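You operate a simulated robot arm through the tools that you are given. There is no shell and no other tool.

You are at the controls of a simulated robot arm. One attempt, no reset.

## Task
Push the dented can to REJECT with the ram at 4 bar, and turn the air off again.
Fine: leave the air level at 4 bar; the sealed cans stay. Set down upright: dented small can.

It is judged by the outcome, as a careful person would: the job done as asked, and still so three seconds after it is handed in. It fails if anything else is knocked over, pushed out of place, dropped, spilled or broken.

## Robot
A 6-joint arm with a two-finger parallel gripper, fixed in place. Base frame: the origin is at the foot of the arm, x ahead of it, y to its left, z up; the work surface is at about z = 0.86. Readings come in m, rad, newtons and seconds.
With the tool pointing down near the work surface it reaches from about 0.26 to 0.68 m from the base axis. Its first joint turns from -1.152 to 1.152 rad. Payload 2.9 kg.
The tool frame sits at the grasp point between the pads (the TCP): z along the fingers, y along the line on which they close. The tips reach 0.03 m beyond it. The gripper opens to 0.11 m. The fingers are 0.02 m wide and 0.01 m thick; the gripper's body (0.048 by 0.112 m) begins 0.055 m behind the TCP.
Orientation is told as [roll, pitch, yaw] about the base's x, y, z axes, in that order, counted from this pose: with the fingers straight down and closing along the base's y, the tool's x points along the base's -x, its y along +y and its z along -z.

## Interface
- The arm moves only by the tool step_arm. Its argument "moves" is a list of rows, each a list of 7 numbers: the shift along the base's x, y, z in m, then the turn, a rotation vector about the base's x, y, z in rad, then the gripper command, from -1 (shut) to 1 (fully open), values between in proportion. In form: [[tx, ty, tz, wx, wy, wz, claw], ...]. A call has 1 to 20 rows; each row shifts and turns the commanded pose from where the row before left it. Each row takes 0.2 s and may step no farther than 0.05 m and 0.15 rad from the row before; otherwise, or with a gripper value out of range, the whole call is refused. A pose out of reach is approached as far as the arm can. The call stops where the force on the tool passes 40 N (or 10 N more than at its start, if that is more) or the arm is blocked; 0.2 s more then pass. The fingers move at their own pace (about 0.108 m/s each) and stop on an object; they squeeze with about 36 N. The grip force told is the motor's: it shows also when the fingers shut on nothing. Time passes only in rows, and 0.2 s behind the last, so rows that do not move let the fingers close. The reply holds the time, the measured pose of the TCP, the force on the tool along the base axes, the opening and the grip force, in the units named above and with some noise, with the torque about the TCP (base axes, N m) and any sound that the robot's microphone picked up.
- Cameras (640 x 400 px; columns grow to the right, rows downward): "scene" is fixed at [0.0788, 0.4128, 1.3898]; the picture's right is [-0.82, -0.57, 0.00], its down [-0.20, 0.29, -0.93] and it looks along [0.53, -0.77, -0.36] (base axes); focal length 359 px, centre (320, 200). "wrist" rides on the gripper at [0.072, 0.017, -0.103] in the tool frame; the picture's right is [-0.23, 0.97, 0.00], its down [-0.76, -0.18, -0.62] and it looks along [-0.61, -0.14, 0.78] (tool axes); focal length 222 px, centre (320, 200). There is no depth. A picture from a camera that has moved, and an enlarged one, comes with that camera's place and axes in the base frame and with its lens. The place of the scene camera against the robot may be out by one fixed shift of up to 0.025 m in any direction.
- get_image(camera): a new picture of that camera. It takes no simulated time.
- enlarge(camera, box): a new picture of the part [left, top, right, bottom] of that camera's present view, enlarged. It takes no simulated time.
- close_job(): hands the job in; it is judged then, once.

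Nothing tells you positions but the pictures and the camera data. Unless the task says otherwise, let go and move clear before handing in.

The tools are called after "Request:" as name(argument=value, ...) on one line, values as JSON. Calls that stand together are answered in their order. step_arm: Moves the arm, as the interface text tells. Its arguments: {"type":"object","properties":{"moves":{"type":"array","items":{"type":"array","items":{"type":"number"}}}},"required":["moves"]} The other tools are called the same way: get_image (camera) takes a picture; enlarge (camera, box) takes an enlarged picture of a part of a camera's view; close_job () hands the job in.

At the start:

```text
time: 0.0
tool_pos: [0.3997, -0.0356, 1.2408]
tool_rot: [-0.001, 0.0, -0.001]
contact_force: [0.2, -0.1, 0.0]
ft_torque: [0.04, 0.01, 0.01]
grip_width: 0.1102
gripper_force: 0.1
```

scene: 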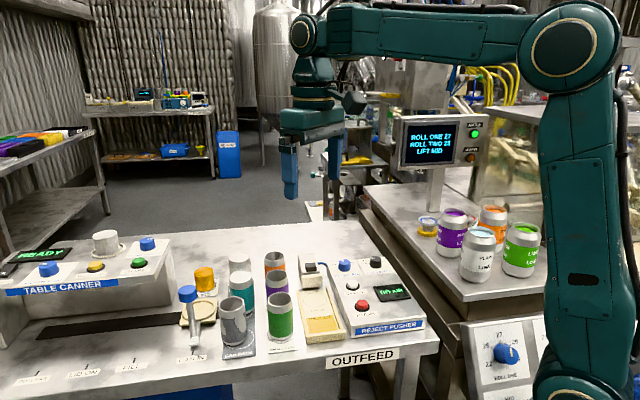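
wrist: 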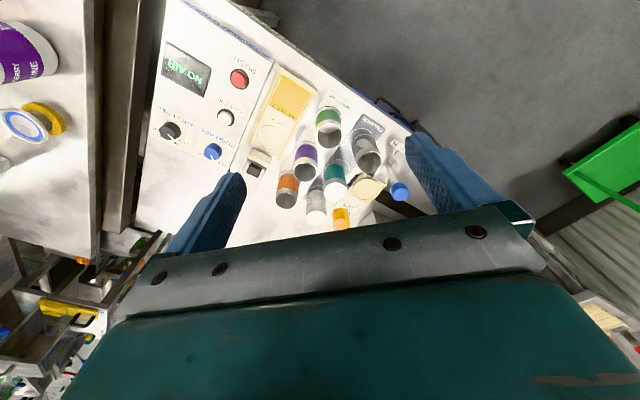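

I see a bench with a table canner, several cans, and a reject pusher panel near the outfeed. I'll look closer at the panel and cans before moving.

Request:
enlarge(camera="scene", box=[170, 230, 440, 380])

Request:
enlarge(camera="wrist", box=[140, 0, 440, 240])

Request:
enlarge(camera="scene", box=[290, 240, 430, 350])

Request:
enlarge(camera="scene", box=[0, 220, 200, 390])

```text
2.37 times, centred on (305, 305) of scene
camera zoom: at [0.0788, 0.4128, 1.3898], right [-0.82, -0.57, 0.0], down [-0.2, 0.29, -0.93], along [0.53, -0.77, -0.36], focal length 852 px, centre (356, -49)
```

zoom: 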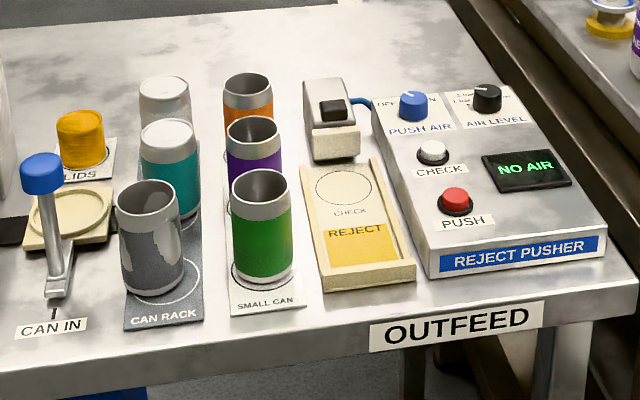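

```text
1.67 times, centred on (290, 120) of wrist
camera zoom: at [0.3264, -0.0183, 1.3441], right [0.23, 0.97, 0.0], down [0.76, -0.18, 0.62], along [0.61, -0.14, -0.78], focal length 370 px, centre (370, 333)
```

zoom: 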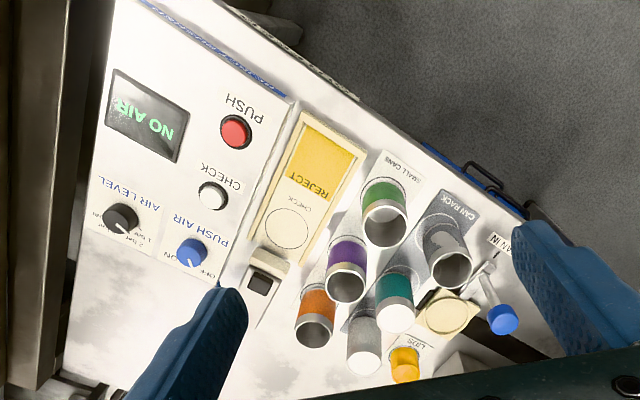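

```text
3.64 times, centred on (360, 295) of scene
camera zoom: at [0.0788, 0.4128, 1.3898], right [-0.82, -0.57, 0.0], down [-0.2, 0.29, -0.93], along [0.53, -0.77, -0.36], focal length 1306 px, centre (174, -146)
```

zoom: 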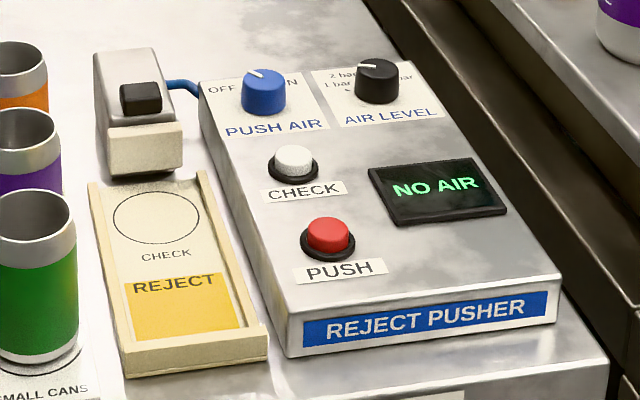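

```text
2.35 times, centred on (100, 305) of scene
camera zoom: at [0.0788, 0.4128, 1.3898], right [-0.82, -0.57, 0.0], down [-0.2, 0.29, -0.93], along [0.53, -0.77, -0.36], focal length 845 px, centre (838, -47)
```

zoom: 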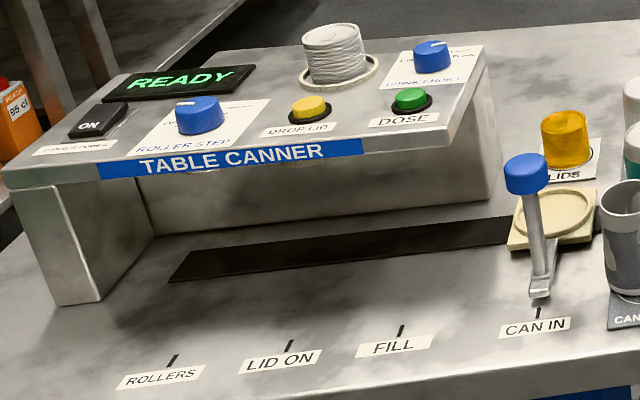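

The cans near the check nest are the candidates; I need to find which one carries a dent. I'll zoom in further on each group from both cameras.

Request:
enlarge(camera="scene", box=[210, 240, 300, 365])

Request:
enlarge(camera="scene", box=[255, 240, 305, 300])

Request:
enlarge(camera="scene", box=[410, 190, 550, 290])

Request:
enlarge(camera="wrist", box=[260, 80, 420, 240])

Request:
enlarge(camera="scene", box=[330, 245, 430, 300])

Request:
enlarge(camera="wrist", box=[150, 90, 260, 170])

```text
3.20 times, centred on (255, 302) of scene
camera zoom: at [0.0788, 0.4128, 1.3898], right [-0.82, -0.57, 0.0], down [-0.2, 0.29, -0.93], along [0.53, -0.77, -0.36], focal length 1150 px, centre (528, -128)
```

zoom: 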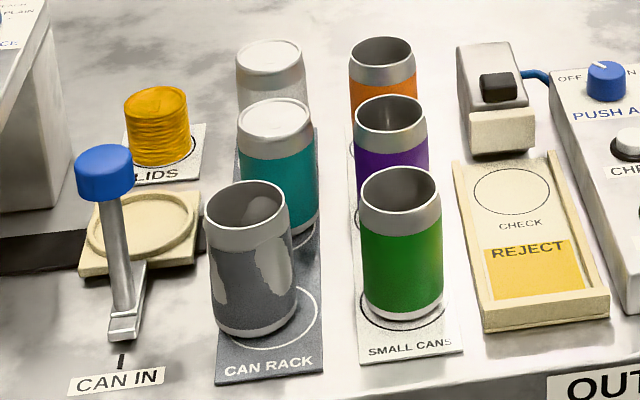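

```text
6.67 times, centred on (280, 270) of scene
camera zoom: at [0.0788, 0.4128, 1.3898], right [-0.82, -0.57, 0.0], down [-0.2, 0.29, -0.93], along [0.53, -0.77, -0.36], focal length 2395 px, centre (587, -267)
```

zoom: 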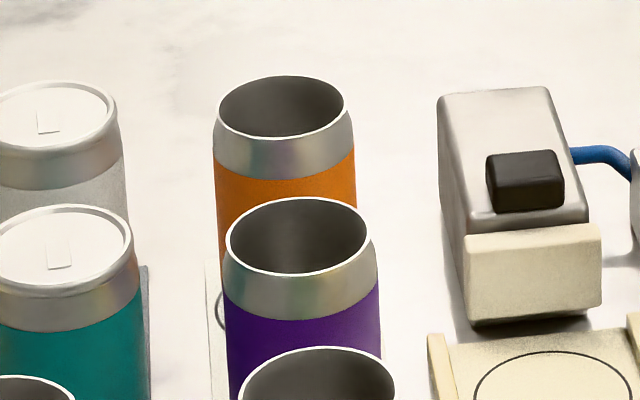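

```text
4.00 times, centred on (480, 240) of scene
camera zoom: at [0.0788, 0.4128, 1.3898], right [-0.82, -0.57, 0.0], down [-0.2, 0.29, -0.93], along [0.53, -0.77, -0.36], focal length 1437 px, centre (-320, 40)
```

zoom: 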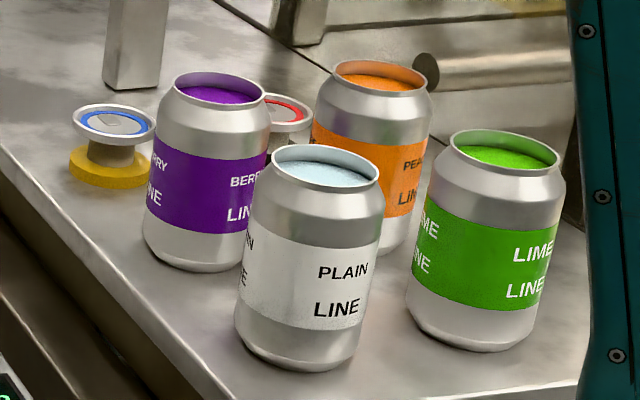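

```text
2.50 times, centred on (340, 160) of wrist
camera zoom: at [0.3264, -0.0183, 1.3441], right [0.23, 0.97, 0.0], down [0.76, -0.18, 0.62], along [0.61, -0.14, -0.78], focal length 555 px, centre (270, 300)
```

zoom: 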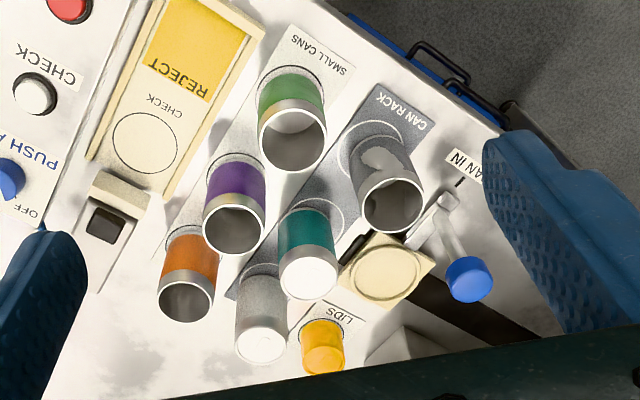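

```text
6.40 times, centred on (380, 272) of scene
camera zoom: at [0.0788, 0.4128, 1.3898], right [-0.82, -0.57, 0.0], down [-0.2, 0.29, -0.93], along [0.53, -0.77, -0.36], focal length 2299 px, centre (-64, -264)
```

zoom: 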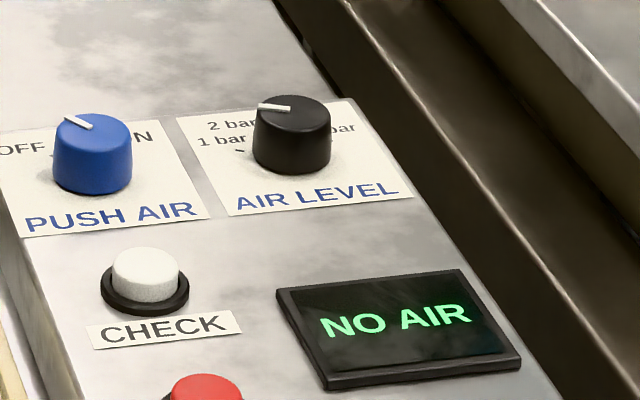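

```text
5.00 times, centred on (205, 130) of wrist
camera zoom: at [0.3264, -0.0183, 1.3441], right [0.23, 0.97, 0.0], down [0.76, -0.18, 0.62], along [0.61, -0.14, -0.78], focal length 1111 px, centre (895, 550)
```

zoom: 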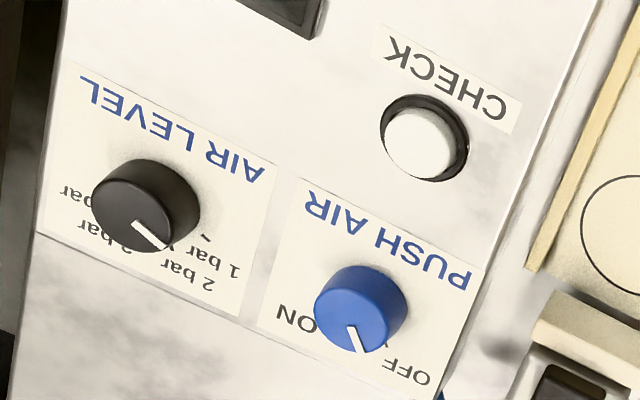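

Three small cans (green, purple, orange) stand in a row, and the rack holds grey, teal and white ones. I'll zoom harder for a dent before moving the arm for a better angle.

Request:
enlarge(camera="scene", box=[215, 290, 255, 340])

Request:
enlarge(camera="scene", box=[258, 285, 308, 345])

Request:
enlarge(camera="wrist", box=[290, 95, 350, 195])

Request:
enlarge(camera="wrist", box=[330, 110, 400, 190])

Request:
enlarge(camera="scene", box=[390, 105, 490, 185])

```text
8.00 times, centred on (235, 315) of scene
camera zoom: at [0.0788, 0.4128, 1.3898], right [-0.82, -0.57, 0.0], down [-0.2, 0.29, -0.93], along [0.53, -0.77, -0.36], focal length 2874 px, centre (1000, -720)
```

zoom: 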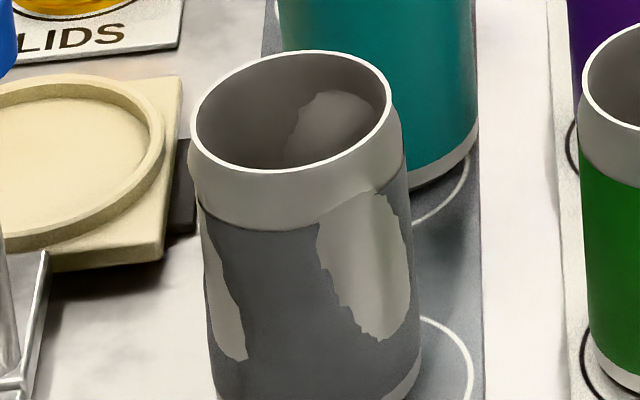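

```text
6.67 times, centred on (283, 315) of scene
camera zoom: at [0.0788, 0.4128, 1.3898], right [-0.82, -0.57, 0.0], down [-0.2, 0.29, -0.93], along [0.53, -0.77, -0.36], focal length 2395 px, centre (567, -567)
```

zoom: 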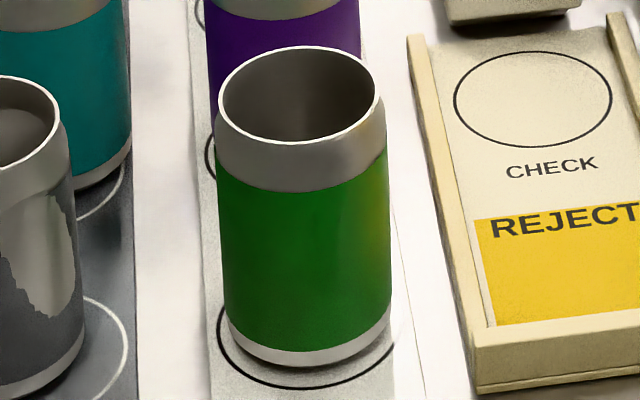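

```text
4.00 times, centred on (320, 145) of wrist
camera zoom: at [0.3264, -0.0183, 1.3441], right [0.23, 0.97, 0.0], down [0.76, -0.18, 0.62], along [0.61, -0.14, -0.78], focal length 888 px, centre (320, 420)
```

zoom: 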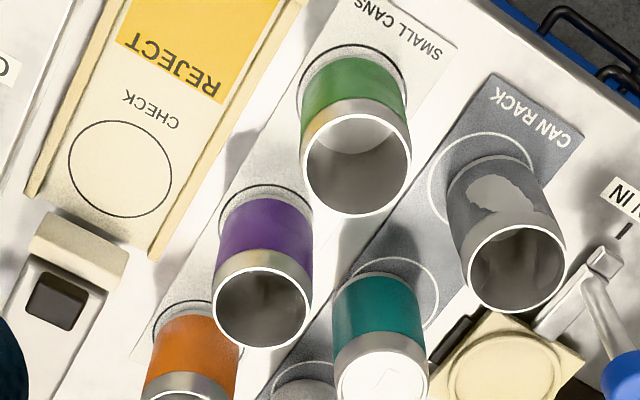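

```text
5.00 times, centred on (365, 150) of wrist
camera zoom: at [0.3264, -0.0183, 1.3441], right [0.23, 0.97, 0.0], down [0.76, -0.18, 0.62], along [0.61, -0.14, -0.78], focal length 1111 px, centre (95, 450)
```

zoom: 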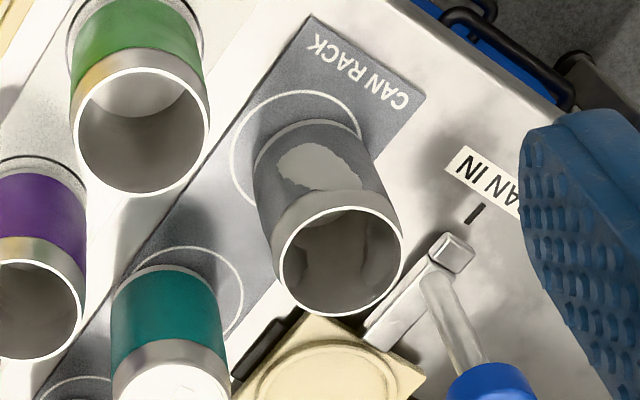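

```text
5.00 times, centred on (440, 145) of scene
camera zoom: at [0.0788, 0.4128, 1.3898], right [-0.82, -0.57, 0.0], down [-0.2, 0.29, -0.93], along [0.53, -0.77, -0.36], focal length 1796 px, centre (-280, 475)
```

zoom: 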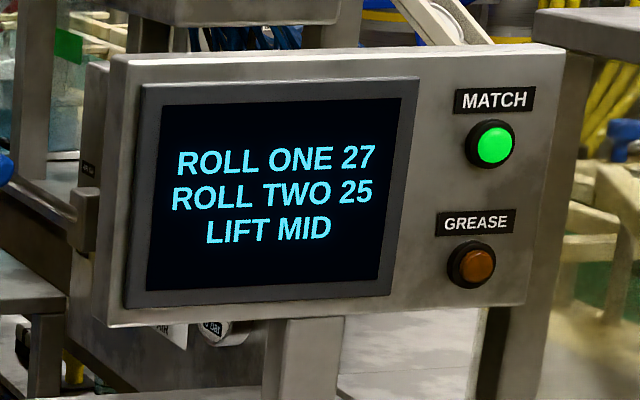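

The grey can at the front of the CAN RACK is clearly dented: the dents show on both its wall and its inside. I put it near (0.556, 0.028). The bench is turned about 45° to the base, with the check nest near (0.495, -0.168) and the knobs near (0.48, -0.28) and (0.42, -0.34). Next I'll move the wrist camera over the panel.

Request:
step_arm(moves=[[-0.007, -0.0346, -0.0257, 0, 0, 0, 1], [-0.007, -0.0346, -0.0257, 0, 0, 0, 1], [-0.007, -0.0346, -0.0257, 0, 0, 0, 1], [-0.007, -0.0346, -0.0257, 0, 0, 0, 1], [-0.007, -0.0346, -0.0257, 0, 0, 0, 1], [-0.007, -0.0346, -0.0257, 0, 0, 0, 1], [-0.007, -0.0346, -0.0257, 0, 0, 0, 1]])

Request:
get_image(camera="wrist")

Request:
get_image(camera="scene")

```text
time: 1.6
tool_pos: [0.3505, -0.2787, 1.0588]
tool_rot: [0.001, 0.0, 0.003]
contact_force: [0.4, 0.0, -0.3]
ft_torque: [-0.01, 0.0, -0.01]
grip_width: 0.1098
gripper_force: 0.0
```

```text
taken
camera wrist: at [0.2781, -0.2619, 1.1628], right [0.23, 0.97, 0.0], down [0.76, -0.18, 0.62], along [0.61, -0.14, -0.78], focal length 222 px, centre (320, 200)
```

wrist: 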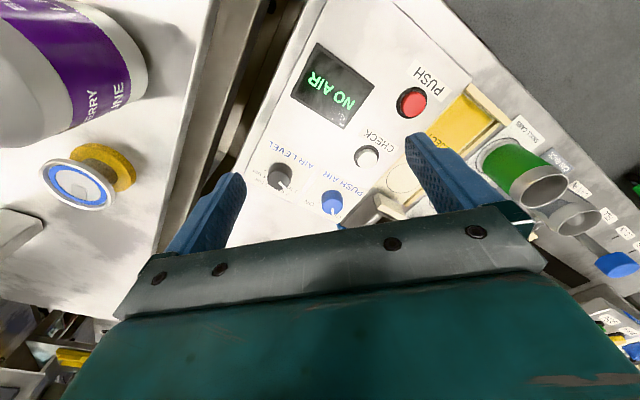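

```text
taken
```

scene: 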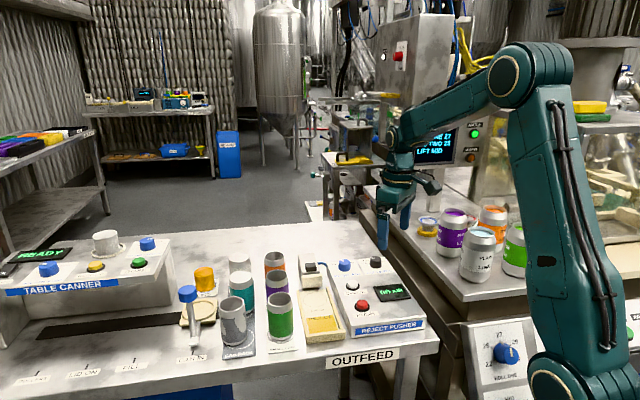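

Request:
enlarge(camera="wrist", box=[230, 30, 450, 230])

Request:
enlarge(camera="wrist", box=[250, 130, 370, 220])

```text
2.00 times, centred on (340, 130) of wrist
camera zoom: at [0.2781, -0.2619, 1.1628], right [0.23, 0.97, 0.0], down [0.76, -0.18, 0.62], along [0.61, -0.14, -0.78], focal length 444 px, centre (280, 340)
```

zoom: 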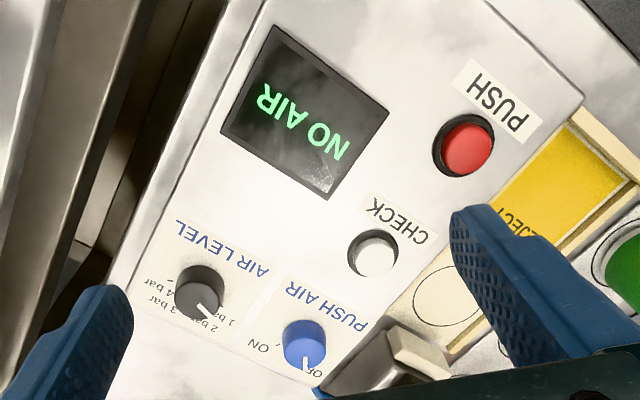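

```text
4.44 times, centred on (310, 175) of wrist
camera zoom: at [0.2781, -0.2619, 1.1628], right [0.23, 0.97, 0.0], down [0.76, -0.18, 0.62], along [0.61, -0.14, -0.78], focal length 987 px, centre (364, 311)
```

zoom: 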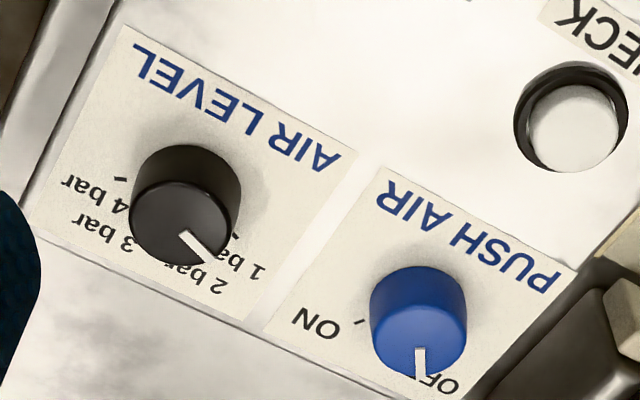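

The panel's air level knob points at 2 bar and PUSH AIR points at OFF. I take the level knob to be near (0.43, -0.355) and the air knob near (0.49, -0.29). Next I'll hover above the level knob for an accurate look.

Request:
step_arm(moves=[[0.026, -0.025, -0.02, 0, 0, 0, 1], [0.027, -0.025, -0.02, 0, 0, 0, 1], [0.027, -0.025, -0.019, 0, 0, 0, 1]])

Request:
get_image(camera="wrist")

Request:
enlarge(camera="wrist", box=[240, 60, 440, 210])

```text
time: 2.4
tool_pos: [0.4328, -0.3529, 1.003]
tool_rot: [0.0, 0.001, 0.0]
contact_force: [0.4, -0.6, -0.3]
ft_torque: [0.0, 0.0, -0.03]
grip_width: 0.1099
gripper_force: 0.1
```

```text
taken
camera wrist: at [0.3592, -0.3363, 1.1051], right [0.23, 0.97, 0.0], down [0.76, -0.18, 0.62], along [0.61, -0.14, -0.78], focal length 222 px, centre (320, 200)
```

wrist: 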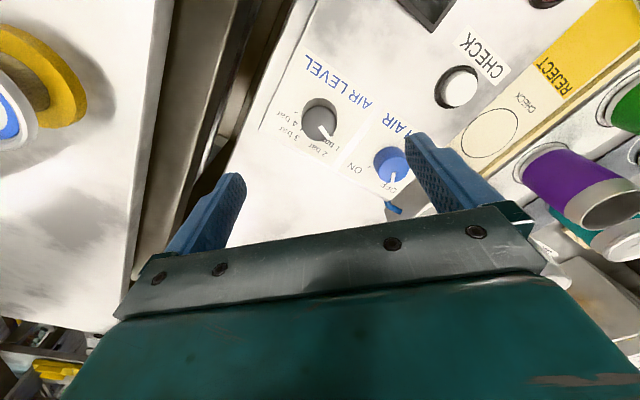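

```text
2.67 times, centred on (340, 135) of wrist
camera zoom: at [0.3592, -0.3363, 1.1051], right [0.23, 0.97, 0.0], down [0.76, -0.18, 0.62], along [0.61, -0.14, -0.78], focal length 592 px, centre (267, 373)
```

zoom: 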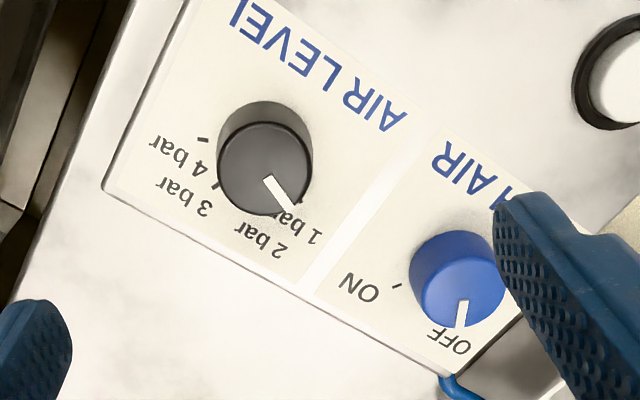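

The level knob's pointer actually lines up with the 1 bar tick (about +22° in base angles), and the 4 bar tick is about 135° clockwise from it. The knob top is at (0.425, -0.353, 0.915) and about 3 cm across. Next I'll yaw, narrow the gripper and check alignment.

Request:
step_arm(moves=[[-0.003, 0, 0, 0, 0, 0.125, 0.02], [-0.003, 0, 0, 0, 0, 0.125, 0.02], [-0.002, 0, 0, 0, 0, 0.125, 0.02], [0, 0, 0, 0, 0, 0.125, 0.02], [0, 0, -0.025, 0, 0, 0, 0.02]])

Request:
get_image(camera="wrist")

Request:
enlarge(camera="wrist", box=[240, 80, 400, 200])

```text
time: 3.6
tool_pos: [0.4227, -0.3519, 0.9774]
tool_rot: [-0.001, -0.001, 0.503]
contact_force: [0.6, 0.2, 0.8]
ft_torque: [0.01, 0.0, 0.02]
grip_width: 0.0561
gripper_force: 0.0
```

```text
taken
camera wrist: at [0.3503, -0.372, 1.0801], right [-0.27, 0.96, 0.0], down [0.75, 0.21, 0.62], along [0.6, 0.17, -0.78], focal length 222 px, centre (320, 200)
```

wrist: 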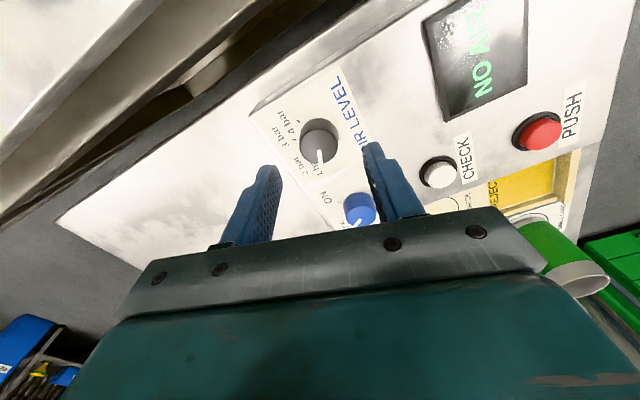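

```text
3.33 times, centred on (320, 140) of wrist
camera zoom: at [0.3503, -0.372, 1.0801], right [-0.27, 0.96, 0.0], down [0.75, 0.21, 0.62], along [0.6, 0.17, -0.78], focal length 740 px, centre (320, 400)
```

zoom: 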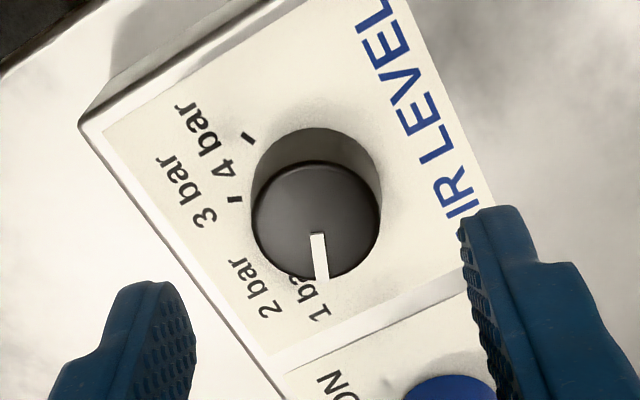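

The knob is nearly centred between the fingers, and the pointer is confirmed at 1 bar. Next I'll descend around the knob and grip it.

Request:
step_arm(moves=[[0.002, -0.001, -0.02, 0, 0, 0, 0.02], [0, 0, -0.015, 0, 0, 0, 0.02], [0, 0, -0.011, 0, 0, 0, 0.02], [0, 0, 0, 0, 0, 0, -1], [0, 0, 0, 0, 0, 0, -1]])

Request:
enlarge(camera="wrist", box=[240, 80, 400, 200])

```text
time: 4.8
tool_pos: [0.4253, -0.3528, 0.9321]
tool_rot: [-0.001, 0.0, 0.499]
contact_force: [1.6, -2.8, -1.5]
ft_torque: [-0.15, -0.16, 0.01]
grip_width: 0.0323
gripper_force: 45.4
```

```text
3.33 times, centred on (320, 140) of wrist
camera zoom: at [0.3518, -0.3726, 1.0346], right [-0.27, 0.96, 0.0], down [0.75, 0.21, 0.62], along [0.6, 0.17, -0.78], focal length 740 px, centre (320, 400)
```

zoom: 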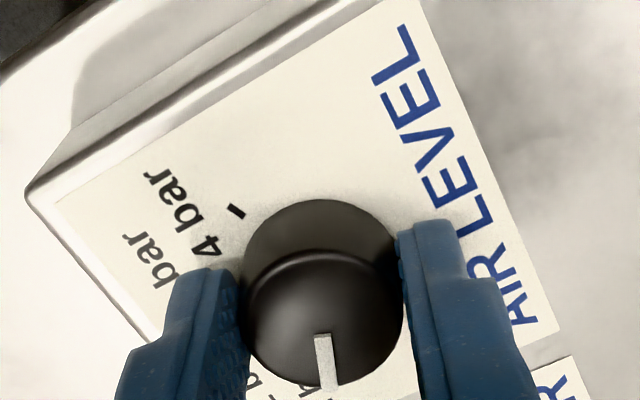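

The knob is gripped, and light side force shows it is well centred. I'll turn clockwise part way and check that it follows.

Request:
step_arm(moves=[[0, 0, 0, 0, 0, -0.13, -1], [0, 0, 0, 0, 0, -0.13, -1], [0, 0, 0, 0, 0, -0.13, -1], [0, 0, 0, 0, 0, -0.13, -1], [0, 0, 0, 0, 0, -0.13, -1], [0, 0, 0, 0, 0, -0.13, -1]])

Request:
enlarge(camera="wrist", box=[240, 80, 400, 200])

```text
time: 6.2
tool_pos: [0.4252, -0.3526, 0.9318]
tool_rot: [0.003, 0.001, -0.28]
contact_force: [-4.4, 13.6, 14.8]
ft_torque: [0.48, -0.06, 0.02]
grip_width: 0.0321
gripper_force: 45.3
```

```text
3.33 times, centred on (320, 140) of wrist
camera zoom: at [0.3586, -0.3158, 1.0347], right [0.49, 0.87, 0.0], down [0.68, -0.38, 0.62], along [0.54, -0.3, -0.78], focal length 740 px, centre (320, 400)
```

zoom: 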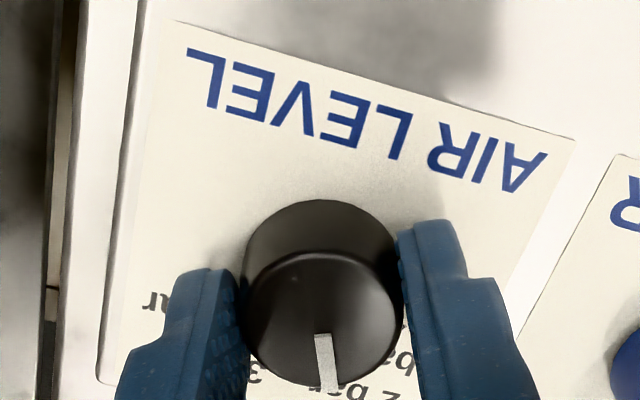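

The knob follows the gripper, though there is some side and upward load, so I'll ease up 2 mm. I'll keep turning clockwise in stages.

Request:
step_arm(moves=[[0, 0, 0.002, 0, 0, 0, -1], [0, 0, 0, 0, 0, -0.13, -1], [0, 0, 0, 0, 0, -0.13, -1], [0, 0, 0, 0, 0, -0.13, -1], [0, 0, 0, 0, 0, -0.13, -1], [0, 0, 0, 0, 0, -0.13, -1], [0, 0, 0, 0, 0, -0.13, -1]])

Request:
enlarge(camera="wrist", box=[240, 80, 400, 200])

```text
time: 7.8
tool_pos: [0.4257, -0.3525, 0.9313]
tool_rot: [0.0, 0.003, -1.061]
contact_force: [7.2, 16.9, -17.7]
ft_torque: [0.69, 0.12, 0.05]
grip_width: 0.0317
gripper_force: 45.5
```

```text
3.33 times, centred on (320, 140) of wrist
camera zoom: at [0.4039, -0.2805, 1.0351], right [0.96, 0.28, 0.0], down [0.22, -0.75, 0.62], along [0.17, -0.6, -0.78], focal length 740 px, centre (320, 400)
```

zoom: 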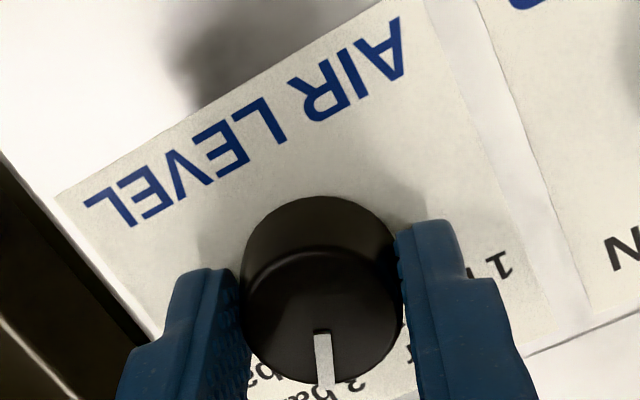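

The pointer is now at about 3 bar, but load is building up from a slight misalignment. I'll release and re-grip here to relax it, then look.

Request:
step_arm(moves=[[0, 0, 0, 0, 0, 0, 0.02], [0, 0, 0, 0, 0, 0, 0.02]])

Request:
enlarge(camera="wrist", box=[240, 80, 400, 200])

Request:
enlarge(camera="scene", box=[290, 240, 430, 350])

```text
time: 8.4
tool_pos: [0.4261, -0.3533, 0.9331]
tool_rot: [0.0, -0.002, -1.062]
contact_force: [-0.7, 0.7, 0.5]
ft_torque: [-0.02, 0.0, -0.01]
grip_width: 0.056
gripper_force: 0.0
```

```text
3.33 times, centred on (320, 140) of wrist
camera zoom: at [0.4035, -0.2818, 1.0365], right [0.96, 0.28, 0.0], down [0.21, -0.75, 0.62], along [0.17, -0.6, -0.78], focal length 740 px, centre (320, 400)
```

zoom: 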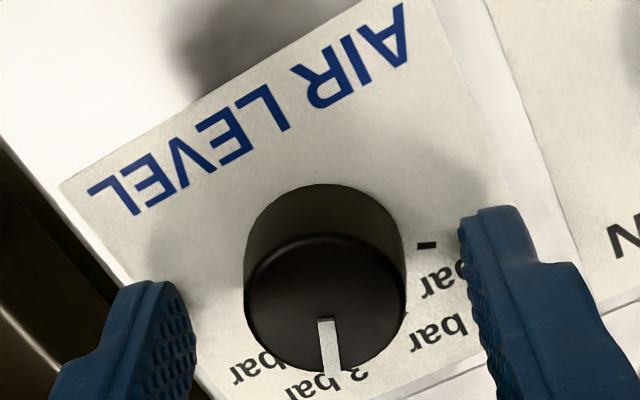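

```text
3.64 times, centred on (360, 295) of scene
camera zoom: at [0.0788, 0.4128, 1.3898], right [-0.82, -0.57, 0.0], down [-0.2, 0.29, -0.93], along [0.53, -0.77, -0.36], focal length 1306 px, centre (174, -146)
```

zoom: 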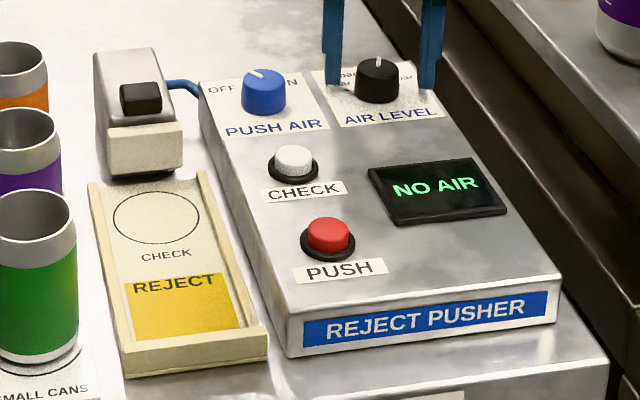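

After release the pointer sits at 3 bar. I'll shift about 1.5 mm to centre, re-grip and turn the last 45° to 4 bar.

Request:
step_arm(moves=[[0.0007, 0.0015, -0.001, 0, 0, 0, 0.02], [0, 0, 0, 0, 0, 0, -1], [0, 0, 0, 0, 0, 0, -1], [0, 0, 0, 0, 0, -0.13, -1], [0, 0, 0, 0, 0, -0.13, -1], [0, 0, 0, 0, 0, -0.13, -1], [0, 0, 0, 0, 0, -0.13, -1], [0, 0, 0, 0, 0, -0.13, -1], [0, 0, 0, 0, 0, -0.135, -1]])

Request:
enlarge(camera="wrist", box=[240, 80, 400, 200])

```text
time: 10.4
tool_pos: [0.427, -0.3511, 0.931]
tool_rot: [0.001, -0.001, -1.844]
contact_force: [4.0, 6.5, -0.8]
ft_torque: [-0.08, -0.2, 0.09]
grip_width: 0.0317
gripper_force: 45.2
```

```text
3.33 times, centred on (320, 140) of wrist
camera zoom: at [0.4609, -0.2859, 1.0354], right [0.88, -0.48, 0.0], down [-0.38, -0.68, 0.62], along [-0.3, -0.55, -0.78], focal length 740 px, centre (320, 400)
```

zoom: 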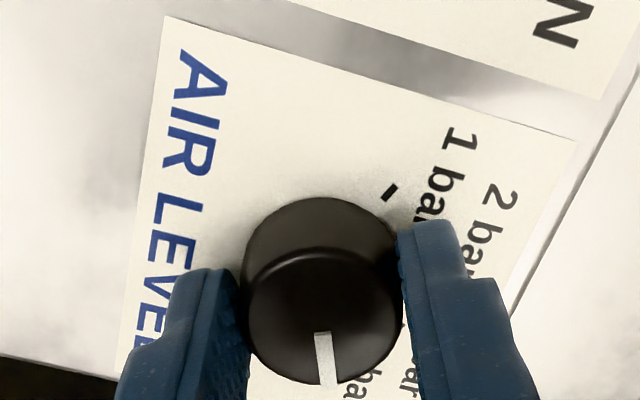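

The turn is done and I expect the pointer at 4 bar. I'll open, rise and check both views.

Request:
step_arm(moves=[[0, 0, 0, 0, 0, 0, 0.1], [0, 0, 0, 0, 0, 0, 0.1], [0, 0, 0.03, 0, 0, 0, 0.1], [0, 0, 0.04, 0, 0, 0, 0.1]])

Request:
enlarge(camera="wrist", box=[220, 60, 420, 200])

Request:
enlarge(camera="scene", box=[330, 245, 430, 300])

```text
time: 11.4
tool_pos: [0.4245, -0.3518, 1.002]
tool_rot: [-0.001, 0.001, -1.844]
contact_force: [0.3, 0.5, 0.3]
ft_torque: [-0.02, -0.02, 0.03]
grip_width: 0.0604
gripper_force: 0.1
```

```text
2.86 times, centred on (320, 130) of wrist
camera zoom: at [0.4594, -0.2864, 1.1055], right [0.88, -0.48, 0.0], down [-0.38, -0.69, 0.62], along [-0.3, -0.55, -0.78], focal length 635 px, centre (320, 400)
```

zoom: 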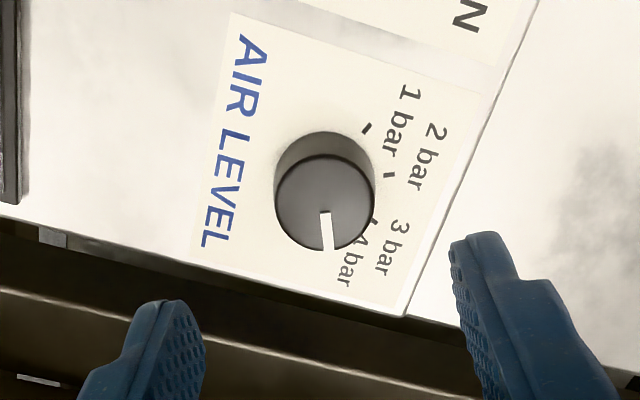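

```text
6.40 times, centred on (380, 272) of scene
camera zoom: at [0.0788, 0.4128, 1.3898], right [-0.82, -0.57, 0.0], down [-0.2, 0.29, -0.93], along [0.53, -0.77, -0.36], focal length 2299 px, centre (-64, -264)
```

zoom: 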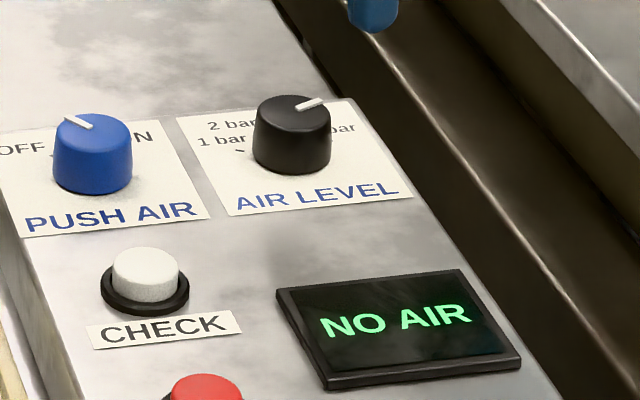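

The level pointer now sits at 4 bar, mirrored from where it was. Next I'll carry the open gripper up and over to the grey can with yaw -45°, so the fingers close across the rack row.

Request:
step_arm(moves=[[0, 0, 0.048, 0, 0, 0, 1], [0, 0, 0.045, 0, 0, 0, 1], [0.012, 0.045, 0, 0, 0, 0.132, 1], [0.012, 0.045, 0, 0, 0, 0.132, 1], [0.012, 0.045, 0, 0, 0, 0.132, 1], [0.012, 0.045, 0, 0, 0, 0.132, 1], [0.012, 0.045, 0, 0, 0, 0.132, 1], [0.012, 0.045, 0, 0, 0, 0.132, 1], [0.012, 0.045, 0, 0, 0, 0.132, 1], [0.012, 0.045, 0, 0, 0, 0.135, 1]])

Request:
get_image(camera="wrist")

Request:
get_image(camera="scene")

```text
time: 13.6
tool_pos: [0.5228, 0.0087, 1.0961]
tool_rot: [0.0, 0.001, -0.785]
contact_force: [0.3, 0.6, 0.6]
ft_torque: [0.0, 0.0, 0.01]
grip_width: 0.1103
gripper_force: 0.0
```

```text
taken
camera wrist: at [0.4821, 0.0717, 1.1988], right [0.85, 0.53, 0.0], down [0.41, -0.66, 0.62], along [0.33, -0.53, -0.78], focal length 222 px, centre (320, 200)
```

wrist: 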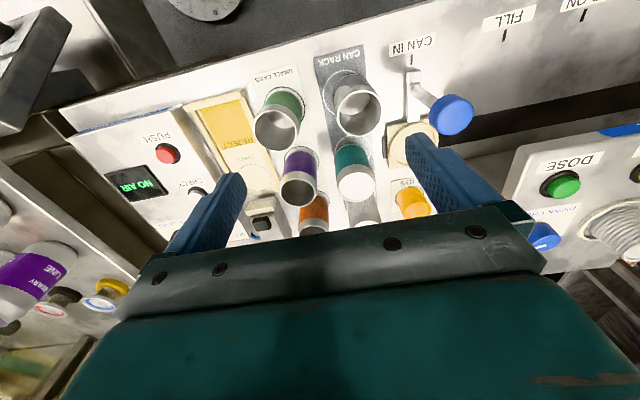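

```text
taken
```

scene: 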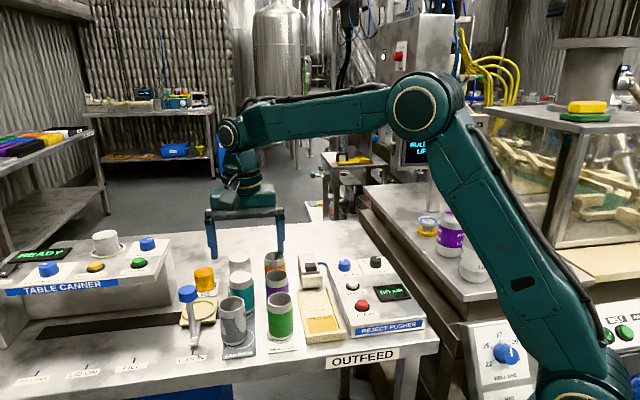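

Request:
enlarge(camera="wrist", box=[240, 40, 480, 220])

Request:
enlarge(camera="wrist", box=[310, 40, 430, 150])

```text
2.22 times, centred on (360, 130) of wrist
camera zoom: at [0.4821, 0.0717, 1.1988], right [0.85, 0.53, 0.0], down [0.41, -0.66, 0.62], along [0.33, -0.53, -0.78], focal length 494 px, centre (231, 356)
```

zoom: 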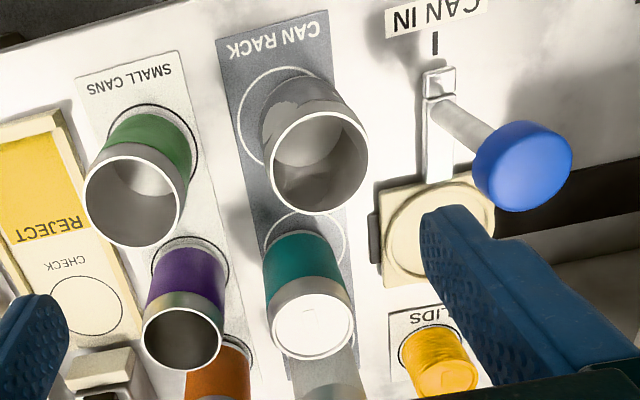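

```text
3.64 times, centred on (370, 95) of wrist
camera zoom: at [0.4821, 0.0717, 1.1988], right [0.85, 0.53, 0.0], down [0.41, -0.66, 0.62], along [0.33, -0.53, -0.78], focal length 808 px, centre (138, 582)
```

zoom: 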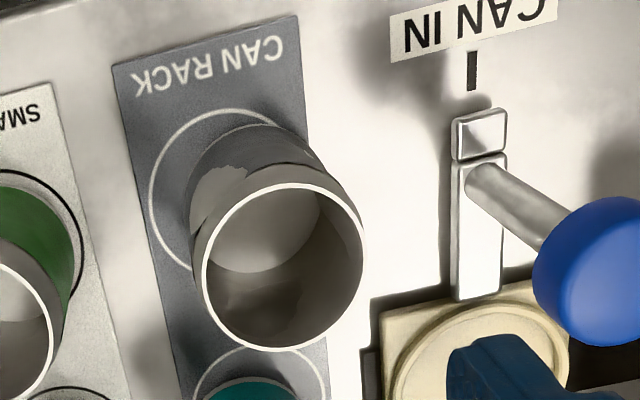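

The grey can's rim is near (0.563, 0.027, 0.944), with the lever knob about 9.6 cm to one side and the green can 9.9 cm to the other. The check ring is near (0.4965, -0.170). Next I'll hover above the grey can and refine.

Request:
step_arm(moves=[[0.02, 0.009, -0.035, 0, 0, 0, 0.5], [0.02, 0.009, -0.035, 0, 0, 0, 0.5], [0, 0, 0, 0, 0, 0, 0.5]])

Request:
get_image(camera="wrist")

Request:
enlarge(camera="wrist", box=[230, 60, 410, 200])

Request:
enlarge(camera="scene", box=[170, 220, 350, 360])

```text
time: 14.4
tool_pos: [0.5621, 0.0262, 1.0255]
tool_rot: [0.0, 0.001, -0.787]
contact_force: [-0.5, -0.4, 0.0]
ft_torque: [-0.01, 0.01, -0.04]
grip_width: 0.0827
gripper_force: 0.2
```

```text
taken
camera wrist: at [0.5212, 0.0889, 1.1285], right [0.85, 0.53, 0.0], down [0.41, -0.66, 0.62], along [0.33, -0.53, -0.78], focal length 222 px, centre (320, 200)
```

wrist: 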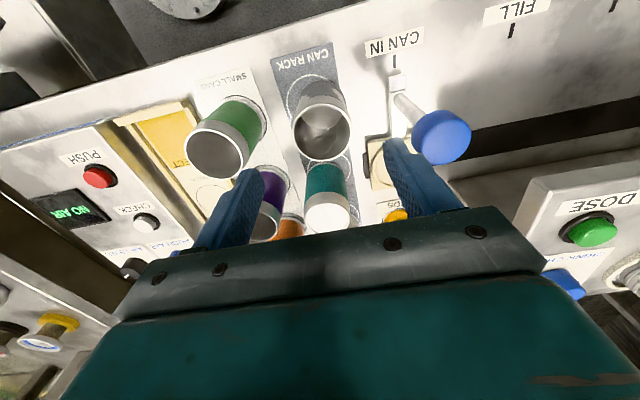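

```text
2.86 times, centred on (320, 130) of wrist
camera zoom: at [0.5212, 0.0889, 1.1285], right [0.85, 0.53, 0.0], down [0.41, -0.66, 0.62], along [0.33, -0.53, -0.78], focal length 635 px, centre (320, 400)
```

zoom: 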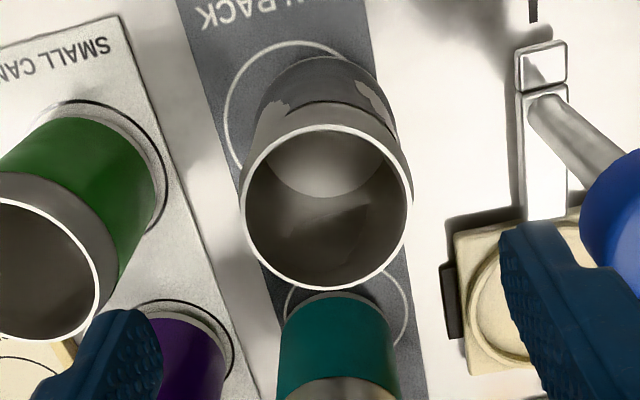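

```text
2.86 times, centred on (260, 290) of scene
camera zoom: at [0.0788, 0.4128, 1.3898], right [-0.82, -0.57, 0.0], down [-0.2, 0.29, -0.93], along [0.53, -0.77, -0.36], focal length 1026 px, centre (491, -57)
```

zoom: 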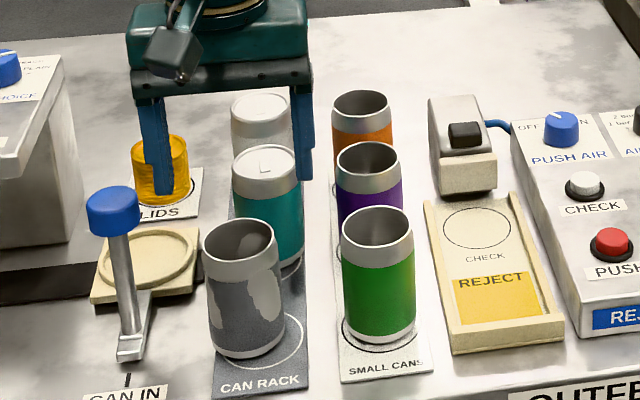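

The grey can's centre is now about (0.562, 0.0285) with its rim at z≈0.946. I'll descend so the fingertips sit around mid-height and close on it.

Request:
step_arm(moves=[[0, 0.0022, -0.035, 0, 0, 0, 0.5], [0, 0, -0.035, 0, 0, 0, 0.5], [0, 0, -0.0325, 0, 0, 0, 0.5], [0, 0, 0, 0, 0, 0, 0.5]])

Request:
get_image(camera="wrist")

Request:
enlarge(camera="scene", box=[170, 220, 350, 360])

```text
time: 15.4
tool_pos: [0.5614, 0.0284, 0.9225]
tool_rot: [0.0, 0.001, -0.787]
contact_force: [0.0, -0.5, -0.4]
ft_torque: [0.04, 0.04, 0.02]
grip_width: 0.0824
gripper_force: 0.0
```

```text
taken
camera wrist: at [0.5209, 0.0919, 1.0262], right [0.85, 0.53, 0.0], down [0.41, -0.66, 0.62], along [0.33, -0.53, -0.78], focal length 222 px, centre (320, 200)
```

wrist: 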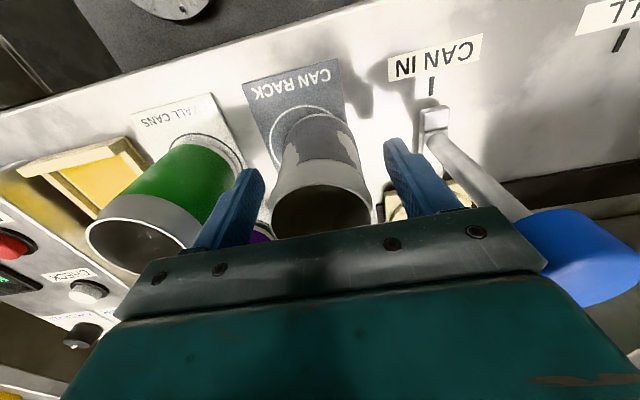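

```text
2.86 times, centred on (260, 290) of scene
camera zoom: at [0.0788, 0.4128, 1.3898], right [-0.82, -0.57, 0.0], down [-0.2, 0.29, -0.93], along [0.53, -0.77, -0.36], focal length 1026 px, centre (491, -57)
```

zoom: 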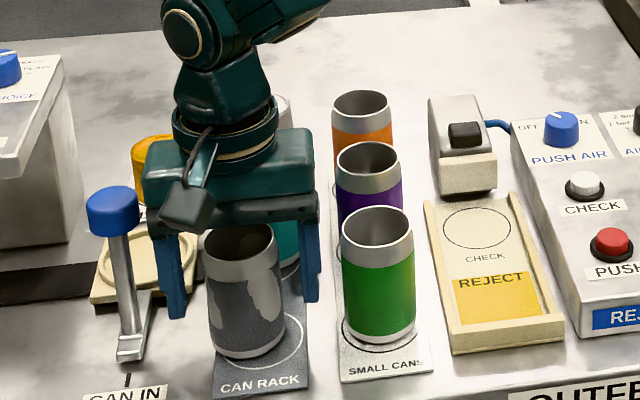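

The fingers straddle the grey can, which sits about 3 mm toward the front edge from centre. I'll nudge that way and close.

Request:
step_arm(moves=[[-0.0018, 0.0018, 0, 0, 0, 0, 0.5], [0, 0, 0, 0, 0, 0, -1], [0, 0, 0, 0, 0, 0, -1], [0, 0, 0, 0, 0, 0, -1]])

Request:
get_image(camera="wrist")

Request:
enlarge(camera="scene", box=[170, 220, 350, 360])

```text
time: 16.4
tool_pos: [0.5592, 0.0298, 0.9235]
tool_rot: [0.001, -0.001, -0.786]
contact_force: [0.2, 0.1, -0.4]
ft_torque: [0.0, -0.02, -0.01]
grip_width: 0.051
gripper_force: 36.0
```

```text
taken
camera wrist: at [0.5194, 0.0937, 1.0264], right [0.85, 0.53, 0.0], down [0.41, -0.66, 0.62], along [0.33, -0.53, -0.78], focal length 222 px, centre (320, 200)
```

wrist: 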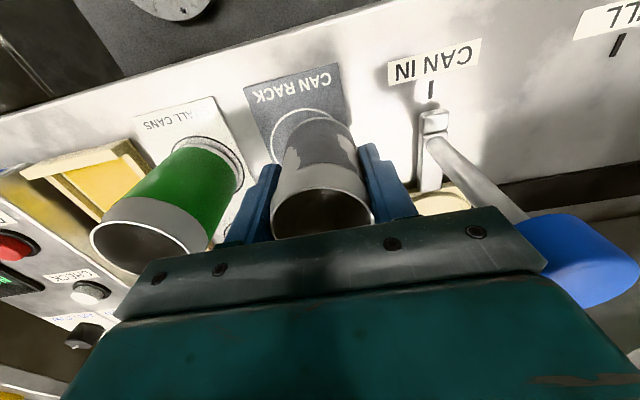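

```text
2.86 times, centred on (260, 290) of scene
camera zoom: at [0.0788, 0.4128, 1.3898], right [-0.82, -0.57, 0.0], down [-0.2, 0.29, -0.93], along [0.53, -0.77, -0.36], focal length 1026 px, centre (491, -57)
```

zoom: 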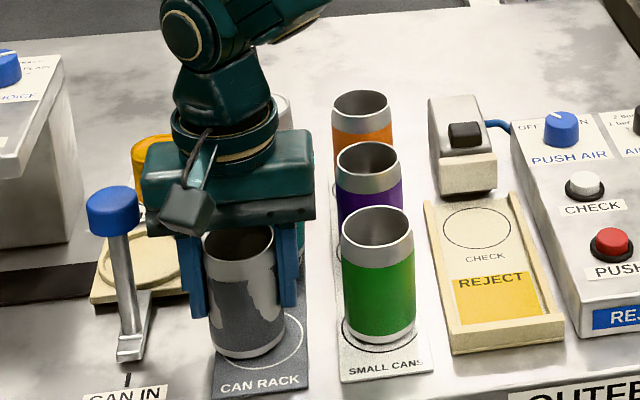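

The can is held at 51 mm with 36 N. I'll lift it straight up 14 cm and check it hangs straight.

Request:
step_arm(moves=[[0, 0, 0.015, 0, 0, 0, -1], [0, 0, 0.03, 0, 0, 0, -1], [0, 0, 0.035, 0, 0, 0, -1], [0, 0, 0.035, 0, 0, 0, -1], [0, 0, 0.025, 0, 0, 0, -1], [0, 0, 0, 0, 0, 0, -1]])

Request:
get_image(camera="wrist")

Request:
get_image(camera="scene")

```text
time: 17.8
tool_pos: [0.5588, 0.0302, 1.0642]
tool_rot: [0.0, 0.0, -0.788]
contact_force: [-0.3, -0.7, 0.0]
ft_torque: [0.03, 0.01, -0.04]
grip_width: 0.0508
gripper_force: 36.3
```

```text
taken
camera wrist: at [0.5191, 0.0938, 1.1669], right [0.85, 0.53, 0.0], down [0.41, -0.66, 0.62], along [0.33, -0.53, -0.78], focal length 222 px, centre (320, 200)
```

wrist: 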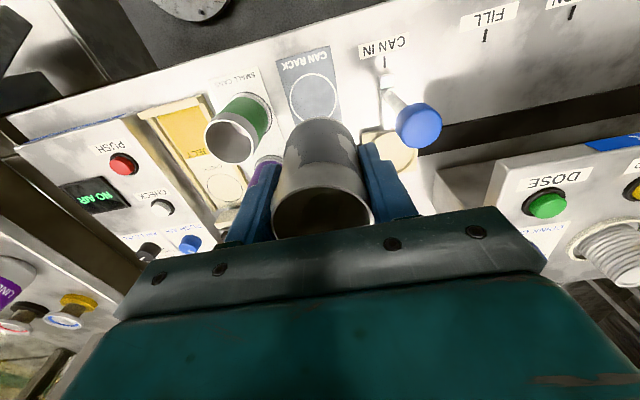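

```text
taken
```

scene: 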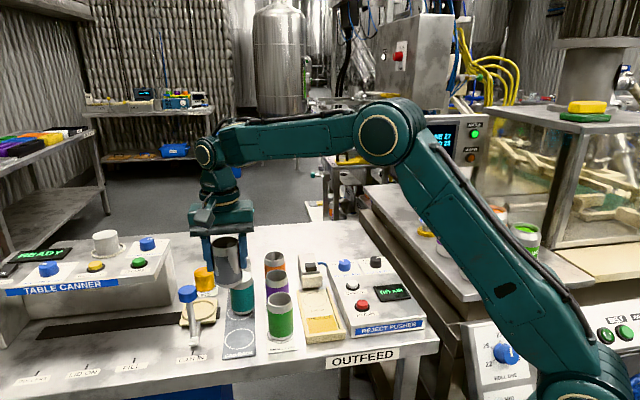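

The can is held upright and its old spot is clear. Before carrying it I'll look closely at the tray and ram.

Request:
enlarge(camera="wrist", box=[110, 80, 290, 260])

Request:
enlarge(camera="scene", box=[285, 250, 375, 350])

```text
2.22 times, centred on (200, 170) of wrist
camera zoom: at [0.5191, 0.0938, 1.1669], right [0.85, 0.53, 0.0], down [0.41, -0.66, 0.62], along [0.33, -0.53, -0.78], focal length 494 px, centre (587, 267)
```

zoom: 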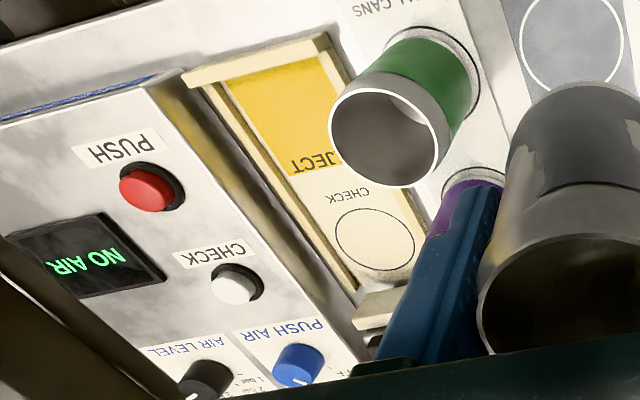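

```text
4.00 times, centred on (330, 300) of scene
camera zoom: at [0.0788, 0.4128, 1.3898], right [-0.82, -0.57, 0.0], down [-0.2, 0.29, -0.93], along [0.53, -0.77, -0.36], focal length 1437 px, centre (280, -200)
```

zoom: 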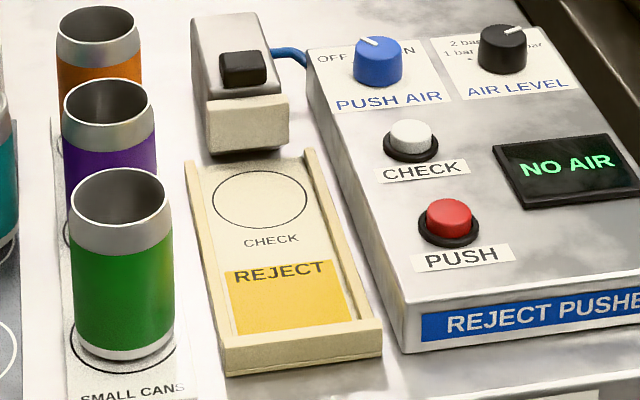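

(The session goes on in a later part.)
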